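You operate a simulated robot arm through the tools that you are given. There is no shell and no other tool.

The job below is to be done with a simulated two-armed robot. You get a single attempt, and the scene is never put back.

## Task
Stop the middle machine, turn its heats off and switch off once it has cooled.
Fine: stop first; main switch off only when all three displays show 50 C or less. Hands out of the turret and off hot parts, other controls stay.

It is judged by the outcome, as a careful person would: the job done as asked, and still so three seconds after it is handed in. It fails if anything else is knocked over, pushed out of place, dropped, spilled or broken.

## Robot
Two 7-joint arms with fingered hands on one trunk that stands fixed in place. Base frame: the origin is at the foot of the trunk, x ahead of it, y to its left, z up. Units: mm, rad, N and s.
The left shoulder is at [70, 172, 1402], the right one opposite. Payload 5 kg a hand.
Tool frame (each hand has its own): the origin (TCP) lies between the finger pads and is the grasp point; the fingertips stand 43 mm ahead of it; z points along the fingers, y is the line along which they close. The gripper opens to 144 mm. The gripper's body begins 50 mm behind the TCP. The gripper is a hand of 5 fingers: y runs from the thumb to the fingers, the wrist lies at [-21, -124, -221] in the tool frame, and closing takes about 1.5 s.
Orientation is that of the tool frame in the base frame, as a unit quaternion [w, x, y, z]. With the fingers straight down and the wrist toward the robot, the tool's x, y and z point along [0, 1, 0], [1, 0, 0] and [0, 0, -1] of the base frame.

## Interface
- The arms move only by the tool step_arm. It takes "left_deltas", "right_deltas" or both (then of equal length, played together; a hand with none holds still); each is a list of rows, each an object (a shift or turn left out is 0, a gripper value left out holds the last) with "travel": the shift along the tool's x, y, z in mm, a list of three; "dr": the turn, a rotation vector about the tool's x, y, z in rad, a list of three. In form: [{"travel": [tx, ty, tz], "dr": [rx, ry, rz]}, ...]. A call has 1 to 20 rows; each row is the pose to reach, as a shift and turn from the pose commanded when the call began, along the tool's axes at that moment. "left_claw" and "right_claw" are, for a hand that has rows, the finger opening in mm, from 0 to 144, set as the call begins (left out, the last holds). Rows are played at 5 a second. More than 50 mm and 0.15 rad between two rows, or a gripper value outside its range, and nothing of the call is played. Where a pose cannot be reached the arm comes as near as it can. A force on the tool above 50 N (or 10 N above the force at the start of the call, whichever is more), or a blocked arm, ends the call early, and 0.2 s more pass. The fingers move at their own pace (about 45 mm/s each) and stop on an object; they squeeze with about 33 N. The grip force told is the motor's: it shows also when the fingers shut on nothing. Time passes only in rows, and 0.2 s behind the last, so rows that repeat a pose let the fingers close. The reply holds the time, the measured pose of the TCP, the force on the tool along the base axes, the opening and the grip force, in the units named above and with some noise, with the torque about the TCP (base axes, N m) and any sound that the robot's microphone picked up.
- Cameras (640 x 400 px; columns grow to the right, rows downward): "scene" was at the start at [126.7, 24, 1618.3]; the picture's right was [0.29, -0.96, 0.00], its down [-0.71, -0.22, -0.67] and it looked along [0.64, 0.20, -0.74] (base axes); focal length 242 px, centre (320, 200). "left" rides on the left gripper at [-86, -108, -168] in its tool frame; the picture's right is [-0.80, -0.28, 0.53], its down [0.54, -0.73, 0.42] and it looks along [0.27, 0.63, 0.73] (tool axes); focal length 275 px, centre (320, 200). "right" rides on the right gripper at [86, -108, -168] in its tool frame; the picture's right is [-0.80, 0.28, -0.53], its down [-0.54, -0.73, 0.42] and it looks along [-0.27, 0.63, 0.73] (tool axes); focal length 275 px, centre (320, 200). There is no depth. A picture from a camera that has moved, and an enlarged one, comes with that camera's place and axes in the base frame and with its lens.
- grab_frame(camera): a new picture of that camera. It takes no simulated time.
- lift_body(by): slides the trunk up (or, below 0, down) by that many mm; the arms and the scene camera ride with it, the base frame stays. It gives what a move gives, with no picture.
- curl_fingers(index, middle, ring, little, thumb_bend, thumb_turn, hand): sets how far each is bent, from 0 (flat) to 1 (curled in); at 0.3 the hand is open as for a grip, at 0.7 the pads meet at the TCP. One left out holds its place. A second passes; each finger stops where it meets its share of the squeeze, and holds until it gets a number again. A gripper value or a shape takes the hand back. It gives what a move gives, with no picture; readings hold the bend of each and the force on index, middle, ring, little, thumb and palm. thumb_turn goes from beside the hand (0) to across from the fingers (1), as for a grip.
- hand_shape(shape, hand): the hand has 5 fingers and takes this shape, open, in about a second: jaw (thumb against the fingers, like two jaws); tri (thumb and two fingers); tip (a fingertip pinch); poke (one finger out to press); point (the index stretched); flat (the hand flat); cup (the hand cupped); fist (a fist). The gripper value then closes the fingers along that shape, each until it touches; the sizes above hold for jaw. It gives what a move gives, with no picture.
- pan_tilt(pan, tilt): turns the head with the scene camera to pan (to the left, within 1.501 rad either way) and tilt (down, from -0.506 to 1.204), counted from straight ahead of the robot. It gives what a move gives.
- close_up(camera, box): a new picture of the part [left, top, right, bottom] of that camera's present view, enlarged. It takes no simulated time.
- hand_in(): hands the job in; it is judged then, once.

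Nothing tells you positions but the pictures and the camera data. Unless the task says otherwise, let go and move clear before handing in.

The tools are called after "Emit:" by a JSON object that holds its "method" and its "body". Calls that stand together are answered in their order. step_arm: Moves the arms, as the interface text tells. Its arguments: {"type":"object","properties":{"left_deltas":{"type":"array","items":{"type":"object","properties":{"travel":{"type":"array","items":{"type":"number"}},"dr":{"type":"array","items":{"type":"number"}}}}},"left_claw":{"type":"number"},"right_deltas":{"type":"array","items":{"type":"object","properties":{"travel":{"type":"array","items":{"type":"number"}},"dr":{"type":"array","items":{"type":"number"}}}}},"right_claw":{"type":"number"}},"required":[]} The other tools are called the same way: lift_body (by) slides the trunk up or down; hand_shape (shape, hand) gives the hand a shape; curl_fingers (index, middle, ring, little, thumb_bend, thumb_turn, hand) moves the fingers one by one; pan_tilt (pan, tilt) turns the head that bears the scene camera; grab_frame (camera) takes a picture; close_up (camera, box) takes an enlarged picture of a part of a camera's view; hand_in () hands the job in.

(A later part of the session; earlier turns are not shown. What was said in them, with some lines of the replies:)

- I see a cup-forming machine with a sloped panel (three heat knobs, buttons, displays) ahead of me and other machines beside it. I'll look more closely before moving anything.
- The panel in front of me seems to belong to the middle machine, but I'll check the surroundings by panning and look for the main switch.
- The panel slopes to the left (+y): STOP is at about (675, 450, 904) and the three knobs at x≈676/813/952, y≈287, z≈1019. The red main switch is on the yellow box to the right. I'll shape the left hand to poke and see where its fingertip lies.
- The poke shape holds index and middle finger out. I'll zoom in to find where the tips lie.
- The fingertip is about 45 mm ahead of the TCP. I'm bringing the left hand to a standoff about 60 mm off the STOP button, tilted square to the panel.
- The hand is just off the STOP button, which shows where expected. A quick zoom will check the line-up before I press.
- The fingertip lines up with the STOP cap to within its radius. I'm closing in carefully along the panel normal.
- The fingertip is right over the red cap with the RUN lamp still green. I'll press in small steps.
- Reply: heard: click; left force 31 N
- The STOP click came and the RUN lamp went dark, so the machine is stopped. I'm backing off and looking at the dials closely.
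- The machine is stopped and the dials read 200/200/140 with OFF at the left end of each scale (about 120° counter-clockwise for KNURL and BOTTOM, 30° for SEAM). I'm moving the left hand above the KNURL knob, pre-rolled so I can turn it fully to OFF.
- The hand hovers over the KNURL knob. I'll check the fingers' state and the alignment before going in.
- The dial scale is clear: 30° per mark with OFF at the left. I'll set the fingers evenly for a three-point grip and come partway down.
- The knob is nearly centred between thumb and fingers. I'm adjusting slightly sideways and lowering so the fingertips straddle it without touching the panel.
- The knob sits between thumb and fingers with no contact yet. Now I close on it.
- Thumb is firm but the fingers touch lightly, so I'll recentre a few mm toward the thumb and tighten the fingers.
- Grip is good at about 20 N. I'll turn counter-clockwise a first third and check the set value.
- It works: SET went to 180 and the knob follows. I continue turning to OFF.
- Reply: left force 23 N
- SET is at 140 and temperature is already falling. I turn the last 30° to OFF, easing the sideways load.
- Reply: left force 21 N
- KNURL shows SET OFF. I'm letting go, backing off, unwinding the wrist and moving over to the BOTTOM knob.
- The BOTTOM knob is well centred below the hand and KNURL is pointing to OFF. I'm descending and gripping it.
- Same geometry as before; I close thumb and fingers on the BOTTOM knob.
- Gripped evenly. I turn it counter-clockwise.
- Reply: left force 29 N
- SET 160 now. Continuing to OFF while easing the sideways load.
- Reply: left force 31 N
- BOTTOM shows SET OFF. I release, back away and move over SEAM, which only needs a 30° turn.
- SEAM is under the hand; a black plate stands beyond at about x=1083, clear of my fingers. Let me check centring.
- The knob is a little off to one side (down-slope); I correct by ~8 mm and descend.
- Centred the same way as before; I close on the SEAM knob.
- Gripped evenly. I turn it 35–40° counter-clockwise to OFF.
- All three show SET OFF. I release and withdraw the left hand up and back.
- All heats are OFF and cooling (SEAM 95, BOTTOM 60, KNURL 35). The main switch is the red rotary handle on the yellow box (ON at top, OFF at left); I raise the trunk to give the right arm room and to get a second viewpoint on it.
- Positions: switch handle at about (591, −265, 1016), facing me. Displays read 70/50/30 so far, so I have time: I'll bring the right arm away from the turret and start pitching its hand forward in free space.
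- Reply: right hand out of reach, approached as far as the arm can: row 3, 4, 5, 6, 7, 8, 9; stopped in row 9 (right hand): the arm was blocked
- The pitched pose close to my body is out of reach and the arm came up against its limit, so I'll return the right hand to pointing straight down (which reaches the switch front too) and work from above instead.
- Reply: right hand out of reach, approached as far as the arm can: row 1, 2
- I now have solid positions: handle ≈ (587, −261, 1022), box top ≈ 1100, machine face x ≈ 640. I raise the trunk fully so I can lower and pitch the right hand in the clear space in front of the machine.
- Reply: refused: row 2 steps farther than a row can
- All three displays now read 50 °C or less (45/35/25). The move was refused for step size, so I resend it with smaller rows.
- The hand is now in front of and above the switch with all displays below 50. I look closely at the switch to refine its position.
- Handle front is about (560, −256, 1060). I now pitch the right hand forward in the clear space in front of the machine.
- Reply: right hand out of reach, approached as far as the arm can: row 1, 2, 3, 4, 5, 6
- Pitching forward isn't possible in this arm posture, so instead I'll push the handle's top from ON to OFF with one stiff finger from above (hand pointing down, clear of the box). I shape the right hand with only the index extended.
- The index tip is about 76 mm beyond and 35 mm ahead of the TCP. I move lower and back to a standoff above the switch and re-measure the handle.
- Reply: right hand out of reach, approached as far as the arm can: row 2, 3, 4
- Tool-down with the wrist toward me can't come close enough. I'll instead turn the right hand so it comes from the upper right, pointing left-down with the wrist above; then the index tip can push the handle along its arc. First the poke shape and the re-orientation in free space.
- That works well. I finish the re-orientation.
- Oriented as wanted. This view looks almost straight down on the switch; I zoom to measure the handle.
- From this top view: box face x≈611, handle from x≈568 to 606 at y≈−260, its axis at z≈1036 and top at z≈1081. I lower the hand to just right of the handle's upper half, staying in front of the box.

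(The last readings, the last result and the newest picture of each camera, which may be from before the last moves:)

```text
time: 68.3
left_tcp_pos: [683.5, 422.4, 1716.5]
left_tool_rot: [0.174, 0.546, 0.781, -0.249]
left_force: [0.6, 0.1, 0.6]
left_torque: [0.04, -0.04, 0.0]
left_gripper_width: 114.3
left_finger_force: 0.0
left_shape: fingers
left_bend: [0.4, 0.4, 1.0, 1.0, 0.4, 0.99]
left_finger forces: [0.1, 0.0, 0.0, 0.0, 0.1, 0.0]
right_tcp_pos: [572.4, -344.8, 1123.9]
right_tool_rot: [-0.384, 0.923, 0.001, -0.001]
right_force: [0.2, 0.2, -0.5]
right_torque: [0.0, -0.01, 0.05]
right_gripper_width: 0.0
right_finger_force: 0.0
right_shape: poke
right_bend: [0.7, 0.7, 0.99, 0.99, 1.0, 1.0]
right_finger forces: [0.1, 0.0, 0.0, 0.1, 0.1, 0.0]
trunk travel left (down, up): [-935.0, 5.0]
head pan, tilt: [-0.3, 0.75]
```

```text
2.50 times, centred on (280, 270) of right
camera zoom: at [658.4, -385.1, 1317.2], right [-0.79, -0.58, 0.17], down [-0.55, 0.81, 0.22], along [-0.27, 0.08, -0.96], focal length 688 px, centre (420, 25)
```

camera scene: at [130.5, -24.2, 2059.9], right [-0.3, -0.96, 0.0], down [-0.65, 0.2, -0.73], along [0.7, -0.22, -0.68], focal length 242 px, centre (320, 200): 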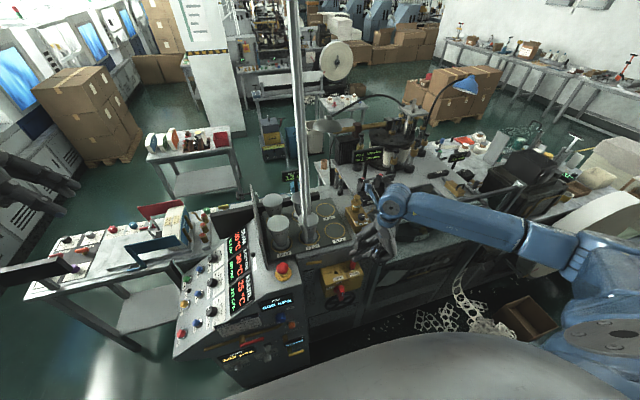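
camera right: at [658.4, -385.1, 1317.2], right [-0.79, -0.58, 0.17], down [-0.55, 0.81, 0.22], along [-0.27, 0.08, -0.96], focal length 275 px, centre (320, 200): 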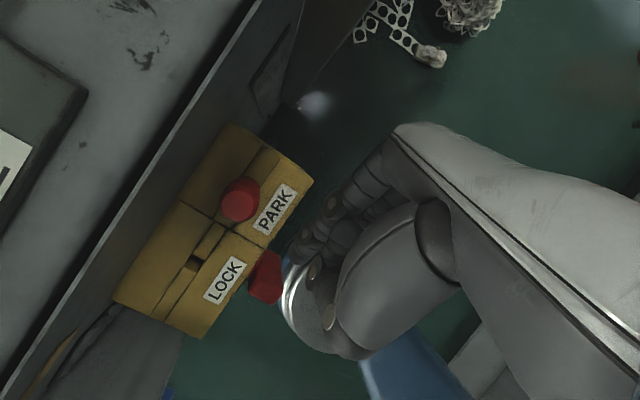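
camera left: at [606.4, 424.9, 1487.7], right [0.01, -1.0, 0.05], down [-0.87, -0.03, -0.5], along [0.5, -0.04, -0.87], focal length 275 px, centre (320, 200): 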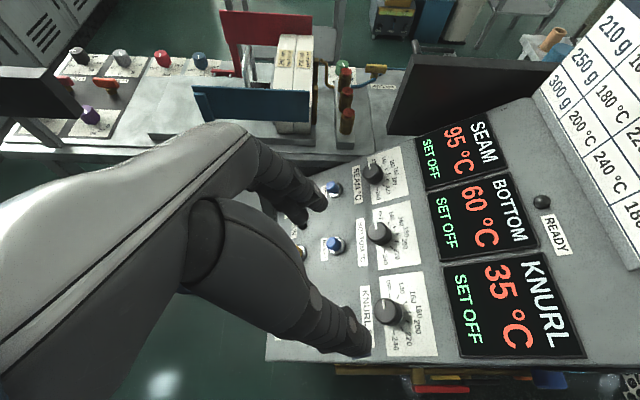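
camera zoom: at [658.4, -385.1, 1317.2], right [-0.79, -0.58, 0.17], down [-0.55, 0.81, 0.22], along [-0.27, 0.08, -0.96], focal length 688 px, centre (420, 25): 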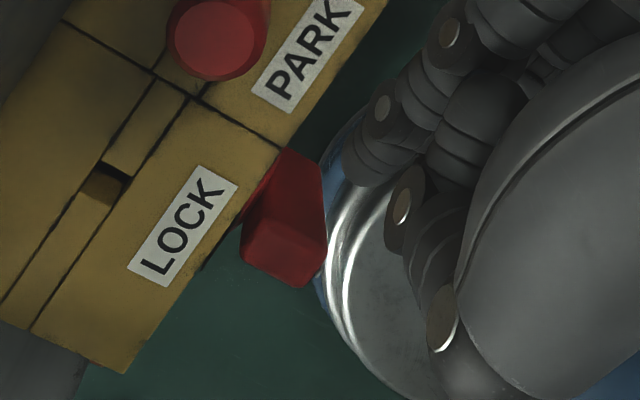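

The finger is poised right of the handle, and my model of the handle matches this view (top z≈1070, y −252…−268). Before I push, I confirm the three displays once more.

Emit:
{"method": "close_up", "body": {"camera": "scene", "box": [170, 200, 310, 320]}}

Emit:
{"method": "step_arm", "body": {"right_deltas": [{"travel": [-1, 3, 25]}, {"travel": [-1, 7, 45]}, {"travel": [-1, 7, 51]}]}}

Emit:
{"method": "close_up", "body": {"camera": "right", "box": [200, 190, 360, 350]}}

Emit:
{"method": "close_up", "body": {"camera": "scene", "box": [300, 220, 400, 320]}}

```text
3.33 times, centred on (240, 260) of scene
camera zoom: at [131.0, -24.1, 2059.9], right [-0.3, -0.96, 0.0], down [-0.65, 0.2, -0.73], along [0.7, -0.22, -0.68], focal length 807 px, centre (587, 0)
```

zoom: 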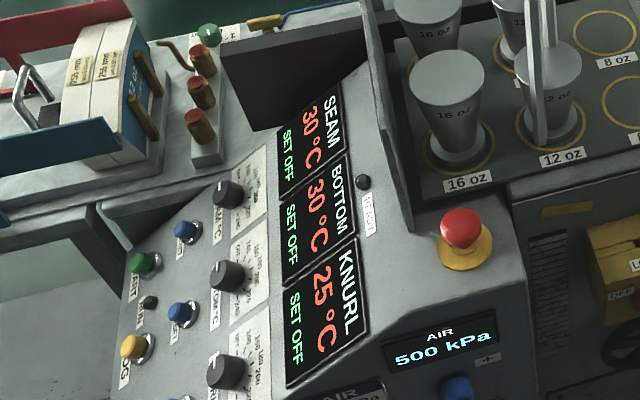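

```text
time: 69.1
left_tcp_pos: [682.9, 422.6, 1716.4]
left_tool_rot: [0.174, 0.546, 0.781, -0.249]
left_force: [-0.3, 0.2, 0.0]
left_torque: [-0.01, 0.0, -0.01]
left_gripper_width: 114.2
left_finger_force: 0.0
left_shape: fingers
left_bend: [0.4, 0.4, 1.0, 1.0, 0.4, 0.99]
left_finger forces: [0.1, 0.0, 0.0, 0.0, 0.0, 0.1]
right_tcp_pos: [573.4, -311.3, 1082.6]
right_tool_rot: [-0.385, 0.923, 0.001, -0.001]
right_force: [-0.5, 0.6, -0.8]
right_torque: [-0.02, 0.03, 0.04]
right_gripper_width: 0.0
right_finger_force: 0.1
right_shape: poke
right_bend: [0.7, 0.7, 0.99, 0.99, 1.0, 1.0]
right_finger forces: [0.0, 0.0, 0.0, 0.0, 0.0, 0.0]
trunk travel left (down, up): [-935.0, 5.0]
head pan, tilt: [-0.3, 0.75]
```

```text
2.50 times, centred on (280, 270) of right
camera zoom: at [658.3, -353.3, 1276.4], right [-0.79, -0.58, 0.17], down [-0.54, 0.81, 0.22], along [-0.27, 0.08, -0.96], focal length 688 px, centre (420, 25)
```

zoom: 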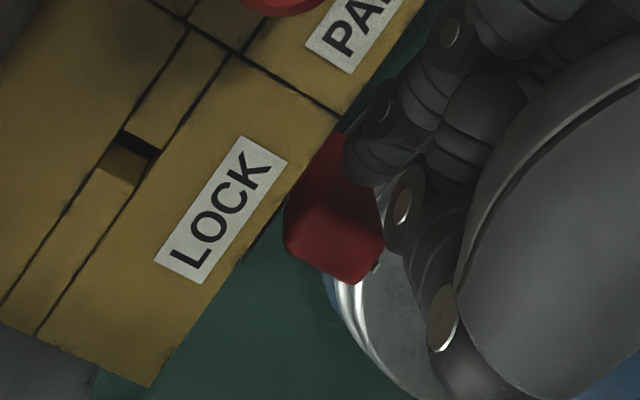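

```text
4.00 times, centred on (350, 270) of scene
camera zoom: at [130.8, -23.9, 2059.9], right [-0.3, -0.96, 0.0], down [-0.65, 0.2, -0.73], along [0.7, -0.22, -0.68], focal length 968 px, centre (200, -80)
```

zoom: 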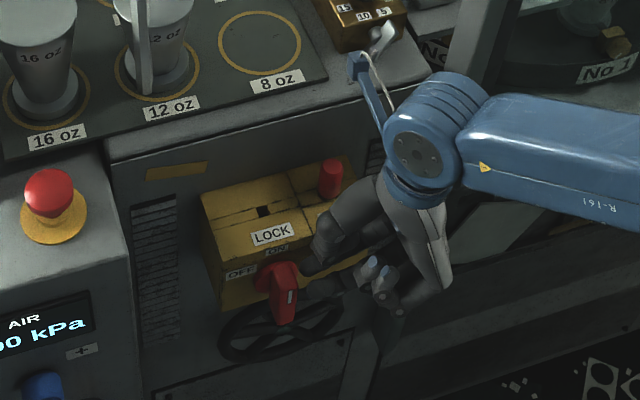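

All three displays read 30/30/25 °C with SET OFF, so switching off is allowed. The fingertip is right beside the handle's upper half; I push it left along its arc in small steps.

Emit:
{"method": "step_arm", "body": {"right_deltas": [{"travel": [0, -4, 4]}, {"travel": [0, -8, 8]}, {"travel": [0, -12, 9]}, {"travel": [0, -16, 10]}, {"travel": [0, -19.5, 12]}, {"travel": [0, -23, 14.5]}]}}

Emit:
{"method": "close_up", "body": {"camera": "right", "box": [200, 190, 360, 350]}}

Emit:
{"method": "close_up", "body": {"camera": "scene", "box": [300, 220, 400, 320]}}

```text
time: 70.5
left_tcp_pos: [683.2, 424.1, 1716.9]
left_tool_rot: [0.174, 0.545, 0.781, -0.25]
left_force: [0.7, 0.0, 0.4]
left_torque: [-0.03, 0.0, 0.01]
left_gripper_width: 114.2
left_finger_force: 0.0
left_shape: fingers
left_bend: [0.4, 0.4, 1.0, 1.0, 0.4, 0.99]
left_finger forces: [0.0, 0.0, 0.0, 0.0, 0.1, 0.0]
right_tcp_pos: [571.7, -285.6, 1090.9]
right_tool_rot: [-0.385, 0.923, 0.001, 0.0]
right_force: [0.9, -0.3, 0.4]
right_torque: [0.0, 0.06, 0.01]
right_gripper_width: 0.1
right_finger_force: 0.0
right_shape: poke
right_bend: [0.7, 0.7, 0.99, 0.99, 1.0, 1.0]
right_finger forces: [0.1, 0.1, 0.0, 0.0, 0.1, 0.0]
trunk travel left (down, up): [-935.0, 5.0]
head pan, tilt: [-0.3, 0.75]
```

```text
2.50 times, centred on (280, 270) of right
camera zoom: at [657.5, -326.7, 1282.4], right [-0.79, -0.58, 0.17], down [-0.55, 0.81, 0.22], along [-0.27, 0.08, -0.96], focal length 688 px, centre (420, 25)
```

zoom: 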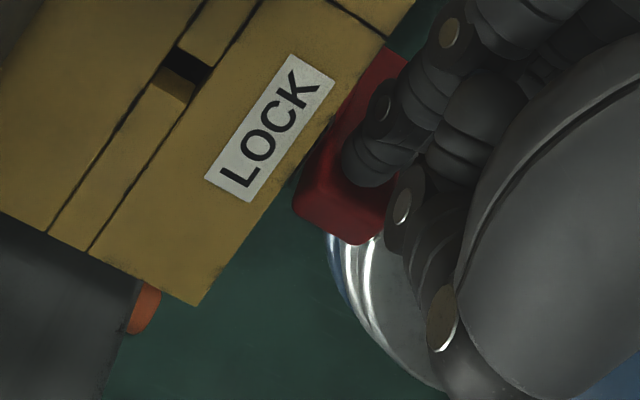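

```text
4.00 times, centred on (350, 270) of scene
camera zoom: at [130.5, -23.6, 2059.9], right [-0.3, -0.96, 0.0], down [-0.65, 0.2, -0.73], along [0.7, -0.22, -0.68], focal length 968 px, centre (200, -80)
```

zoom: 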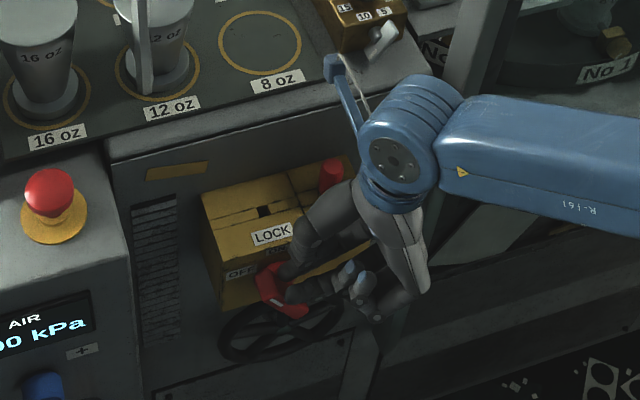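

The handle is turning easily toward OFF. I continue along the arc.

Emit:
{"method": "step_arm", "body": {"right_deltas": [{"travel": [0, -3, 3]}, {"travel": [0, -6, 6]}, {"travel": [0, -8, 10]}, {"travel": [0, -10, 14]}, {"travel": [0, -11, 18]}, {"travel": [0, -12, 22]}, {"travel": [0, -12, 26]}, {"travel": [0, -11.7, 30]}]}}

Emit:
{"method": "close_up", "body": {"camera": "right", "box": [200, 190, 360, 350]}}

Emit:
{"method": "close_up", "body": {"camera": "scene", "box": [300, 220, 400, 320]}}

Emit:
{"method": "grab_frame", "body": {"camera": "scene"}}

```text
time: 72.3
left_tcp_pos: [681.2, 423.7, 1716.7]
left_tool_rot: [0.173, 0.546, 0.781, -0.249]
left_force: [0.5, -0.1, 0.6]
left_torque: [-0.04, 0.02, 0.01]
left_gripper_width: 114.0
left_finger_force: 0.1
left_shape: fingers
left_bend: [0.4, 0.4, 1.0, 1.0, 0.4, 0.99]
left_finger forces: [0.0, 0.1, 0.1, 0.0, 0.1, 0.0]
right_tcp_pos: [573.4, -256.5, 1076.1]
right_tool_rot: [-0.385, 0.923, 0.001, -0.001]
right_force: [-0.4, 0.5, -0.3]
right_torque: [-0.01, -0.03, 0.0]
right_gripper_width: 0.1
right_finger_force: 0.0
right_shape: poke
right_bend: [0.7, 0.7, 0.99, 0.99, 1.0, 1.0]
right_finger forces: [0.1, 0.0, 0.0, 0.0, 0.1, 0.0]
trunk travel left (down, up): [-935.0, 5.0]
head pan, tilt: [-0.3, 0.75]
```

```text
2.50 times, centred on (280, 270) of right
camera zoom: at [657.7, -297.6, 1269.1], right [-0.79, -0.58, 0.17], down [-0.54, 0.81, 0.22], along [-0.27, 0.08, -0.96], focal length 688 px, centre (420, 25)
```

zoom: 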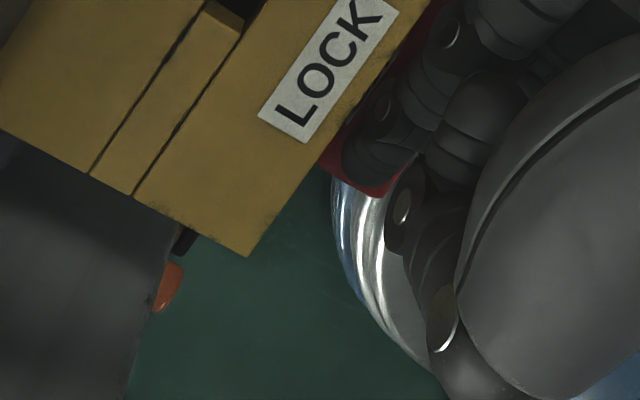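

```text
4.00 times, centred on (350, 270) of scene
camera zoom: at [130.5, -23.8, 2059.9], right [-0.3, -0.96, 0.0], down [-0.65, 0.2, -0.73], along [0.7, -0.22, -0.68], focal length 968 px, centre (200, -80)
```

zoom: 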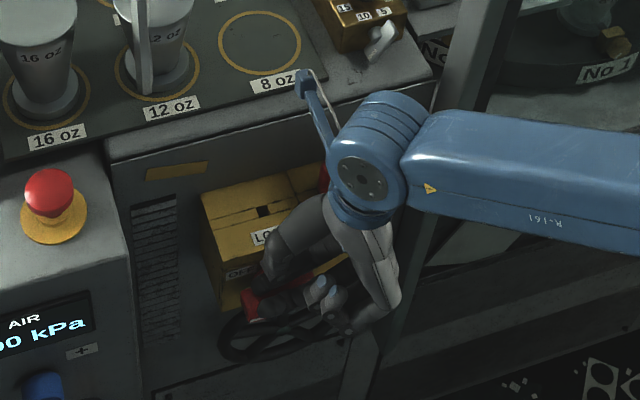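

```text
taken
camera scene: at [130.5, -23.8, 2059.9], right [-0.3, -0.96, 0.0], down [-0.65, 0.2, -0.73], along [0.7, -0.22, -0.68], focal length 242 px, centre (320, 200)
```

scene: 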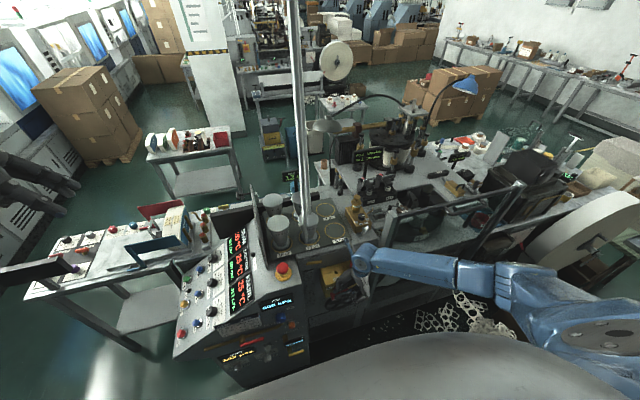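

The handle is nearly horizontal but the displays are still on. I press its left end further down in small steps until it clicks to OFF.

Emit:
{"method": "step_arm", "body": {"right_deltas": [{"travel": [0, 1, 3]}, {"travel": [0, 3, 6]}, {"travel": [0, 5, 9]}, {"travel": [0, 7, 11]}]}}

Emit:
{"method": "close_up", "body": {"camera": "scene", "box": [300, 220, 400, 320]}}

Emit:
{"method": "close_up", "body": {"camera": "scene", "box": [170, 200, 310, 320]}}

```text
time: 73.3
left_tcp_pos: [678.2, 422.2, 1719.4]
left_tool_rot: [0.175, 0.547, 0.78, -0.248]
left_force: [0.0, 0.0, 0.2]
left_torque: [0.01, -0.05, 0.05]
left_gripper_width: 114.4
left_finger_force: 0.1
left_shape: fingers
left_bend: [0.4, 0.4, 1.0, 1.0, 0.4, 0.99]
left_finger forces: [0.0, 0.1, 0.0, 0.1, 0.1, 0.0]
right_tcp_pos: [571.9, -254.1, 1068.2]
right_tool_rot: [-0.385, 0.923, 0.001, 0.003]
right_force: [-0.6, -10.4, 32.8]
right_torque: [0.3, -0.04, -0.09]
right_gripper_width: 0.1
right_finger_force: 0.1
right_shape: poke
right_bend: [0.7, 0.7, 0.99, 0.99, 1.0, 1.0]
right_finger forces: [21.7, 11.3, 0.1, 0.1, 0.1, 0.0]
trunk travel left (down, up): [-935.0, 5.0]
head pan, tilt: [-0.3, 0.75]
```

```text
4.00 times, centred on (350, 270) of scene
camera zoom: at [125.9, -24.5, 2060.7], right [-0.3, -0.96, 0.0], down [-0.65, 0.2, -0.73], along [0.7, -0.22, -0.68], focal length 968 px, centre (200, -80)
```

zoom: 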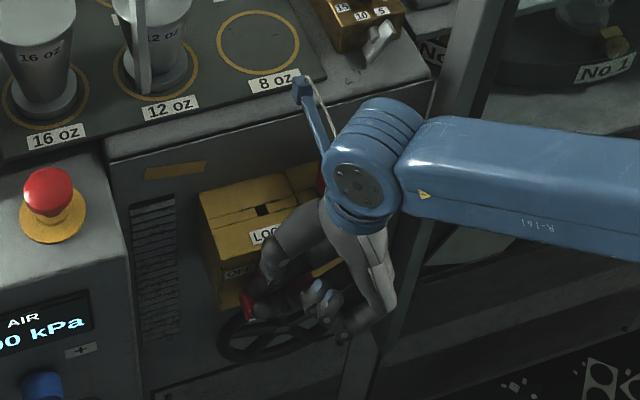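

```text
3.33 times, centred on (240, 260) of scene
camera zoom: at [125.9, -24.5, 2060.7], right [-0.3, -0.96, 0.0], down [-0.65, 0.2, -0.73], along [0.7, -0.22, -0.68], focal length 807 px, centre (587, 0)
```

zoom: 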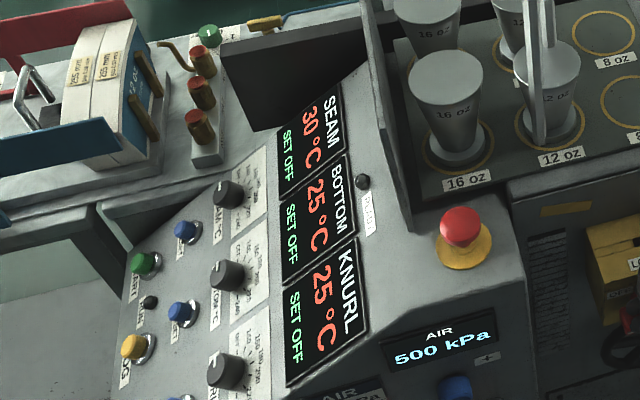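

The handle resists at about 33 N now, and the displays still show. I back the finger off to see where the handle stands.

Emit:
{"method": "step_arm", "body": {"right_deltas": [{"travel": [0, -3, -10]}, {"travel": [0, -5, -40]}, {"travel": [0, -5, -80]}, {"travel": [0, -5, -110]}]}}

Emit:
{"method": "close_up", "body": {"camera": "scene", "box": [300, 220, 400, 320]}}

Emit:
{"method": "close_up", "body": {"camera": "scene", "box": [170, 200, 310, 320]}}

Emit:
{"method": "grab_frame", "body": {"camera": "right"}}

```text
time: 74.3
left_tcp_pos: [680.9, 423.1, 1718.0]
left_tool_rot: [0.175, 0.546, 0.781, -0.248]
left_force: [-0.6, -0.1, 0.0]
left_torque: [0.04, 0.0, 0.03]
left_gripper_width: 114.2
left_finger_force: 0.1
left_shape: fingers
left_bend: [0.4, 0.4, 1.0, 1.0, 0.4, 0.99]
left_finger forces: [0.1, 0.0, 0.0, 0.0, 0.0, 0.1]
right_tcp_pos: [571.8, -327.1, 1144.2]
right_tool_rot: [-0.385, 0.923, 0.001, -0.001]
right_force: [0.2, 0.5, 0.7]
right_torque: [-0.04, 0.0, 0.01]
right_gripper_width: 0.1
right_finger_force: 0.1
right_shape: poke
right_bend: [0.7, 0.7, 0.99, 0.99, 1.0, 1.0]
right_finger forces: [0.0, 0.0, 0.0, 0.0, 0.1, 0.0]
trunk travel left (down, up): [-935.0, 5.0]
head pan, tilt: [-0.3, 0.75]
```

```text
4.00 times, centred on (350, 270) of scene
camera zoom: at [129.0, -24.6, 2059.9], right [-0.3, -0.96, 0.0], down [-0.65, 0.2, -0.73], along [0.7, -0.22, -0.68], focal length 968 px, centre (200, -80)
```

zoom: 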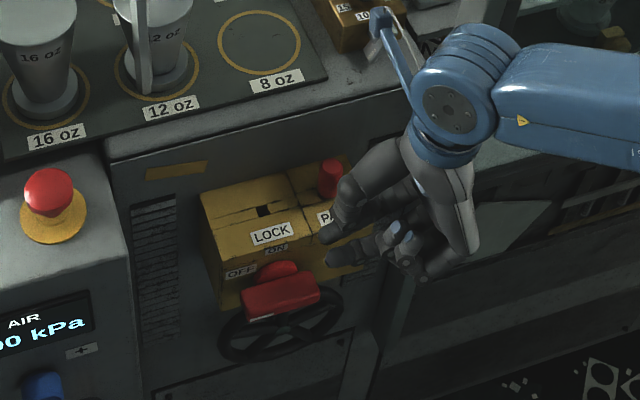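

```text
3.33 times, centred on (240, 260) of scene
camera zoom: at [129.0, -24.6, 2059.9], right [-0.3, -0.96, 0.0], down [-0.65, 0.2, -0.73], along [0.7, -0.22, -0.68], focal length 807 px, centre (587, 0)
```

zoom: 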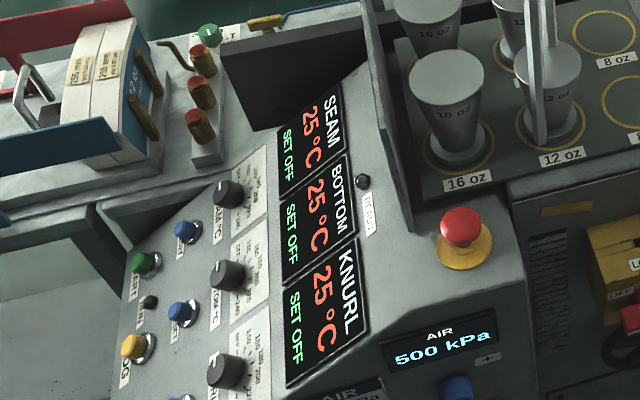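

```text
taken
camera right: at [656.7, -369.7, 1338.2], right [-0.79, -0.58, 0.17], down [-0.55, 0.81, 0.22], along [-0.27, 0.08, -0.96], focal length 275 px, centre (320, 200)
```

right: 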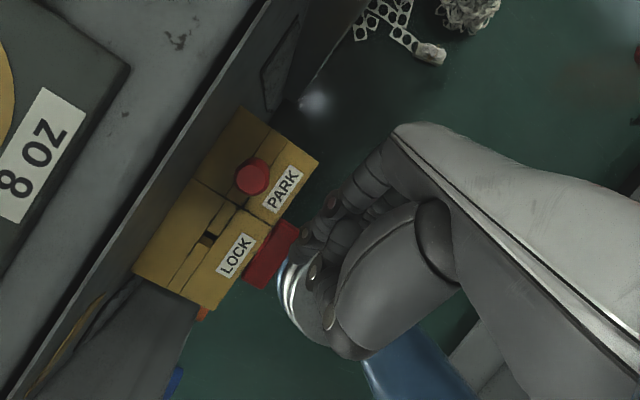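

The handle now lies horizontal, pointing to OFF. I wait a moment and look at it and the displays more closely.

Emit:
{"method": "step_arm", "body": {"right_deltas": [{"travel": [0, -10, -30]}, {"travel": [0, -20, -60]}, {"travel": [0, -20, -60]}, {"travel": [0, -20, -60]}, {"travel": [0, -20, -60]}]}}

Emit:
{"method": "close_up", "body": {"camera": "scene", "box": [310, 250, 370, 310]}}

Emit:
{"method": "close_up", "body": {"camera": "scene", "box": [170, 200, 330, 380]}}

Emit:
{"method": "close_up", "body": {"camera": "right", "box": [180, 100, 340, 300]}}

```text
time: 75.5
left_tcp_pos: [682.6, 423.5, 1717.1]
left_tool_rot: [0.174, 0.546, 0.781, -0.249]
left_force: [-0.9, -0.4, 1.1]
left_torque: [0.02, -0.01, -0.01]
left_gripper_width: 113.9
left_finger_force: 0.0
left_shape: fingers
left_bend: [0.4, 0.4, 1.0, 1.0, 0.4, 0.99]
left_finger forces: [0.1, 0.0, 0.0, 0.0, 0.0, 0.0]
right_tcp_pos: [573.5, -356.3, 1200.5]
right_tool_rot: [-0.385, 0.923, 0.001, -0.001]
right_force: [0.4, -0.2, 0.2]
right_torque: [0.0, -0.02, -0.03]
right_gripper_width: 0.3
right_finger_force: 0.1
right_shape: poke
right_bend: [0.7, 0.7, 0.99, 0.99, 1.0, 1.0]
right_finger forces: [0.0, 0.0, 0.0, 0.0, 0.1, 0.0]
trunk travel left (down, up): [-935.0, 5.0]
head pan, tilt: [-0.3, 0.75]
```

```text
6.67 times, centred on (340, 280) of scene
camera zoom: at [130.3, -24.1, 2059.9], right [-0.3, -0.96, 0.0], down [-0.65, 0.2, -0.73], along [0.7, -0.22, -0.68], focal length 1614 px, centre (187, -333)
```

zoom: 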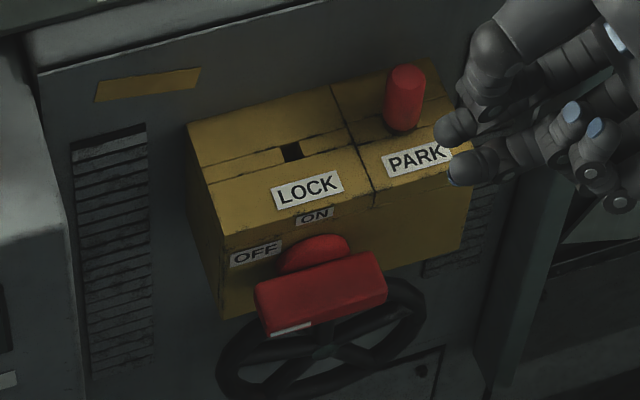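

```text
2.22 times, centred on (250, 290) of scene
camera zoom: at [130.3, -24.1, 2059.9], right [-0.3, -0.96, 0.0], down [-0.65, 0.2, -0.73], along [0.7, -0.22, -0.68], focal length 538 px, centre (476, 0)
```

zoom: 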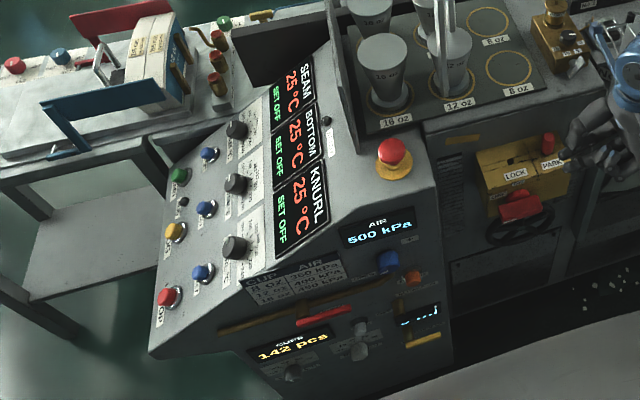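

```text
2.00 times, centred on (260, 200) of right
camera zoom: at [658.4, -398.1, 1394.0], right [-0.79, -0.58, 0.17], down [-0.54, 0.81, 0.22], along [-0.27, 0.08, -0.96], focal length 551 px, centre (440, 200)
```

zoom: 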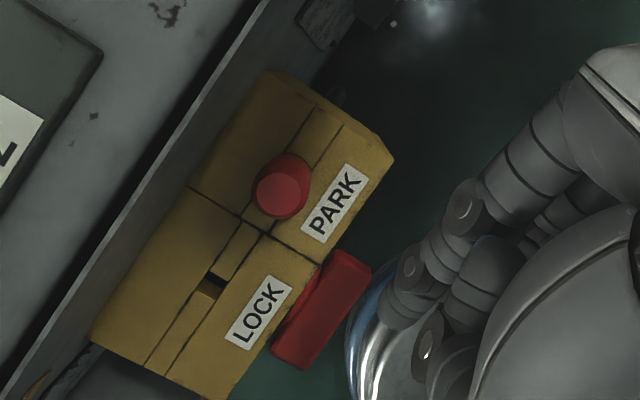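

The handle is horizontal at OFF, hard on its stop. The displays remain lit, so I'll read the other labels on the column to be sure that this is the main switch.

Emit:
{"method": "close_up", "body": {"camera": "scene", "box": [215, 285, 315, 375]}}

Emit:
{"method": "lift_body", "body": {"by": -200}}

Emit:
{"method": "grab_frame", "body": {"camera": "scene"}}

Emit:
{"method": "close_up", "body": {"camera": "scene", "box": [180, 230, 320, 370]}}

Emit:
{"method": "close_up", "body": {"camera": "scene", "box": [160, 180, 380, 300]}}

```text
4.44 times, centred on (265, 330) of scene
camera zoom: at [130.3, -24.1, 2059.9], right [-0.3, -0.96, 0.0], down [-0.65, 0.2, -0.73], along [0.7, -0.22, -0.68], focal length 1076 px, centre (564, -378)
```

zoom: 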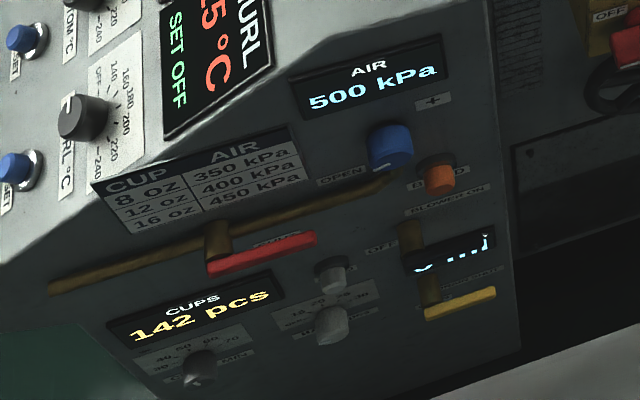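

```text
time: 77.7
left_tcp_pos: [681.4, 423.6, 1517.0]
left_tool_rot: [0.174, 0.546, 0.781, -0.249]
left_force: [-0.5, -0.3, -0.2]
left_torque: [0.0, -0.02, 0.02]
left_gripper_width: 114.3
left_finger_force: 0.1
left_shape: fingers
left_bend: [0.4, 0.4, 1.0, 1.0, 0.4, 0.99]
left_finger forces: [0.1, 0.0, 0.1, 0.0, 0.0, 0.0]
right_tcp_pos: [573.3, -357.3, 1000.4]
right_tool_rot: [-0.386, 0.923, 0.001, -0.001]
right_force: [-0.8, -0.2, 0.5]
right_torque: [-0.05, 0.04, 0.02]
right_gripper_width: 0.0
right_finger_force: 0.0
right_shape: poke
right_bend: [0.7, 0.7, 0.99, 0.99, 1.0, 1.0]
right_finger forces: [0.1, 0.0, 0.0, 0.1, 0.1, 0.0]
trunk travel left (down, up): [-735.0, 205.0]
head pan, tilt: [-0.3, 0.75]
```

```text
taken
camera scene: at [130.1, -23.9, 1860.0], right [-0.3, -0.96, 0.0], down [-0.65, 0.2, -0.73], along [0.7, -0.22, -0.68], focal length 242 px, centre (320, 200)
```

scene: 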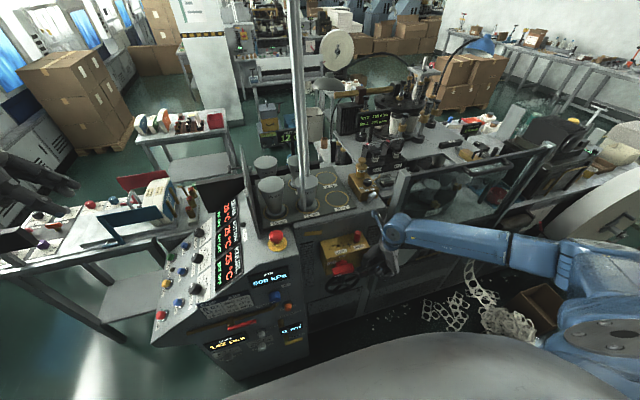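

```text
2.86 times, centred on (250, 300) of scene
camera zoom: at [130.1, -23.9, 1860.0], right [-0.3, -0.96, 0.0], down [-0.65, 0.2, -0.73], along [0.7, -0.22, -0.68], focal length 692 px, centre (520, -86)
```

zoom: 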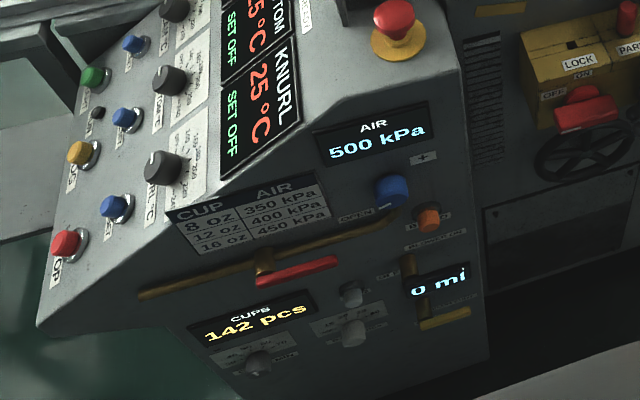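

```text
2.91 times, centred on (270, 240) of scene
camera zoom: at [130.1, -23.9, 1860.0], right [-0.3, -0.96, 0.0], down [-0.65, 0.2, -0.73], along [0.7, -0.22, -0.68], focal length 704 px, centre (466, 84)
```

zoom: 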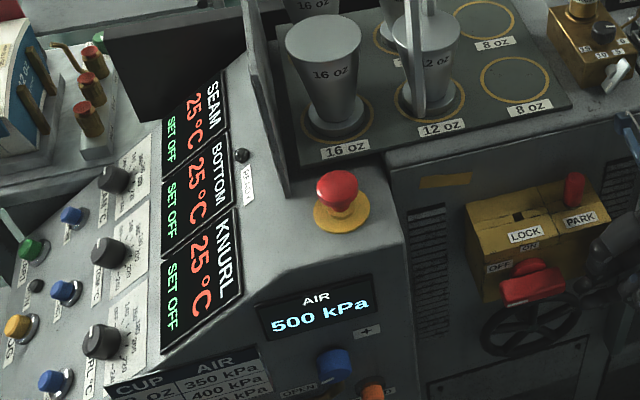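

The yellow box is the only OFF/ON isolator on this machine; the rest are air and blower controls. I raise the trunk again, move the right hand clear, and then take a more frontal look at the handle's exact angle.

Emit:
{"method": "lift_body", "body": {"by": 200}}

Emit:
{"method": "step_arm", "body": {"right_deltas": [{"travel": [0, -20, -30]}, {"travel": [0, -45, -60]}, {"travel": [0, -70, -90]}, {"travel": [0, -95, -115]}, {"travel": [0, -120, -140]}]}}

Emit:
{"method": "grab_frame", "body": {"camera": "scene"}}

Emit:
{"method": "grab_frame", "body": {"camera": "right"}}

```text
time: 79.9
left_tcp_pos: [682.7, 423.1, 1717.3]
left_tool_rot: [0.174, 0.546, 0.781, -0.249]
left_force: [-0.1, -0.4, 0.1]
left_torque: [-0.01, -0.03, 0.01]
left_gripper_width: 114.0
left_finger_force: 0.1
left_shape: fingers
left_bend: [0.4, 0.4, 1.0, 1.0, 0.4, 0.99]
left_finger forces: [0.0, 0.0, 0.1, 0.0, 0.0, 0.0]
right_tcp_pos: [573.2, -356.8, 1200.7]
right_tool_rot: [-0.385, 0.923, 0.001, -0.001]
right_force: [0.0, 0.1, 0.2]
right_torque: [0.0, 0.0, -0.01]
right_gripper_width: 0.0
right_finger_force: 0.0
right_shape: poke
right_bend: [0.7, 0.7, 0.99, 0.99, 1.0, 1.0]
right_finger forces: [0.1, 0.0, 0.0, 0.0, 0.0, 0.0]
trunk travel left (down, up): [-935.0, 5.0]
head pan, tilt: [-0.3, 0.75]
```

```text
time: 81.1
left_tcp_pos: [681.1, 424.3, 1717.6]
left_tool_rot: [0.174, 0.546, 0.781, -0.249]
left_force: [-0.5, -0.3, 0.9]
left_torque: [0.01, -0.01, 0.01]
left_gripper_width: 114.3
left_finger_force: 0.1
left_shape: fingers
left_bend: [0.4, 0.4, 1.0, 1.0, 0.4, 0.99]
left_finger forces: [0.0, 0.0, 0.1, 0.0, 0.1, 0.0]
right_tcp_pos: [574.0, -369.7, 1384.7]
right_tool_rot: [-0.386, 0.922, 0.002, -0.001]
right_force: [-1.2, -0.6, -0.6]
right_torque: [-0.05, 0.0, -0.03]
right_gripper_width: 0.0
right_finger_force: 0.0
right_shape: poke
right_bend: [0.7, 0.7, 0.99, 0.99, 1.0, 1.0]
right_finger forces: [0.0, 0.0, 0.0, 0.0, 0.0, 0.0]
trunk travel left (down, up): [-935.0, 5.0]
head pan, tilt: [-0.3, 0.75]
```

```text
taken
camera scene: at [129.6, -23.5, 2059.9], right [-0.3, -0.96, 0.0], down [-0.65, 0.2, -0.73], along [0.7, -0.22, -0.68], focal length 242 px, centre (320, 200)
```

scene: 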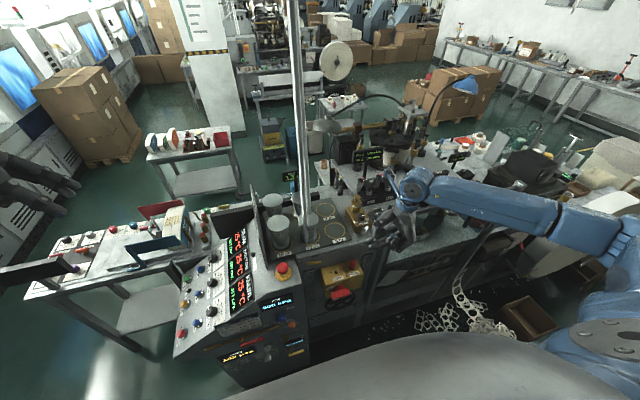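

```text
taken
camera right: at [657.7, -411.4, 1578.0], right [-0.79, -0.58, 0.17], down [-0.55, 0.81, 0.22], along [-0.27, 0.08, -0.96], focal length 275 px, centre (320, 200)
```

right: 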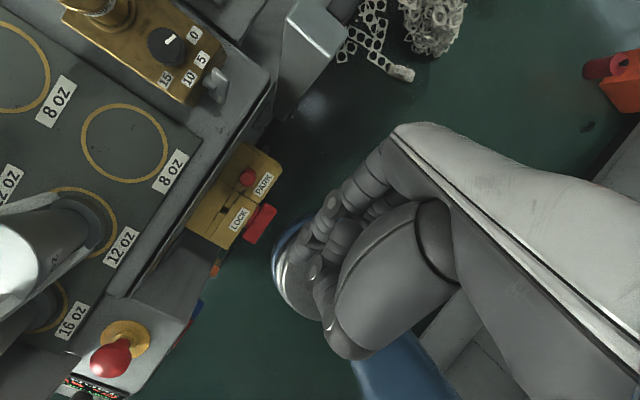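

The handle's edges run parallel to the OFF label and box edges, so it is fully turned to OFF and on its stop. One last check of the panel and the switch before handing in.

Emit:
{"method": "close_up", "body": {"camera": "scene", "box": [170, 200, 310, 350]}}

Emit:
{"method": "close_up", "body": {"camera": "scene", "box": [300, 240, 380, 320]}}

Emit:
{"method": "close_up", "body": {"camera": "right", "box": [180, 120, 320, 260]}}

```text
2.67 times, centred on (240, 275) of scene
camera zoom: at [129.6, -23.5, 2059.9], right [-0.3, -0.96, 0.0], down [-0.65, 0.2, -0.73], along [0.7, -0.22, -0.68], focal length 645 px, centre (533, 0)
```

zoom: 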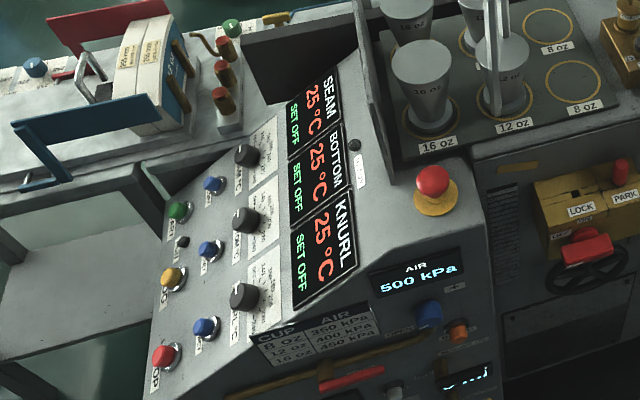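

```text
5.00 times, centred on (340, 280) of scene
camera zoom: at [129.6, -23.5, 2059.9], right [-0.3, -0.96, 0.0], down [-0.65, 0.2, -0.73], along [0.7, -0.22, -0.68], focal length 1210 px, centre (220, -200)
```

zoom: 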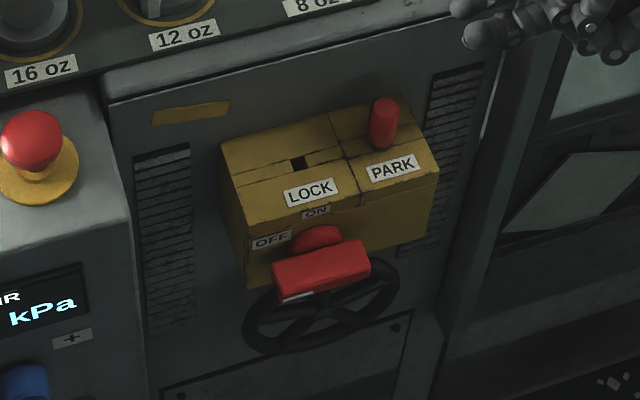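

```text
2.86 times, centred on (250, 190) of right
camera zoom: at [657.7, -411.4, 1578.0], right [-0.79, -0.58, 0.17], down [-0.55, 0.81, 0.22], along [-0.27, 0.08, -0.96], focal length 786 px, centre (520, 229)
```

zoom: 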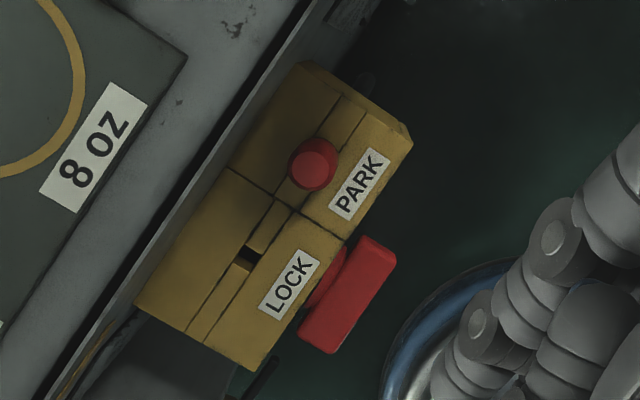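

The STOP button has been pressed and the RUN lamp is dark. All three heats show SET OFF at 25 °C, the main switch points to OFF, and both hands are clear. The displays have stayed lit with the switch at OFF. I'm handing the job in.

Emit:
{"method": "hand_in", "body": {}}

```text
The job is handed in.
```

I stopped the middle machine, turned all three heats to OFF, and turned its main switch to OFF once it had cooled. The displays stayed lit after the switch reached OFF, so I couldn't confirm from them that the power is cut.

- **Stop:** I pressed STOP first. It clicked and the RUN lamp went dark.
- **Heats:** The KNURL, BOTTOM and SEAM displays all read SET OFF.
- **Main switch:** I turned the red handle on the yellow box to OFF only after the displays read 30, 30 and 25 °C. It went as far as its stop and has stayed there. I found no other main switch on this machine.
- **Other controls:** I left everything else alone, including the red pin in PARK and the air controls. Nothing was knocked over or moved, and my hands stayed out of the turret.

Early on, the right arm hit the limit of its own reach in the air in front of me. I backed it off, and it did not touch the machine.
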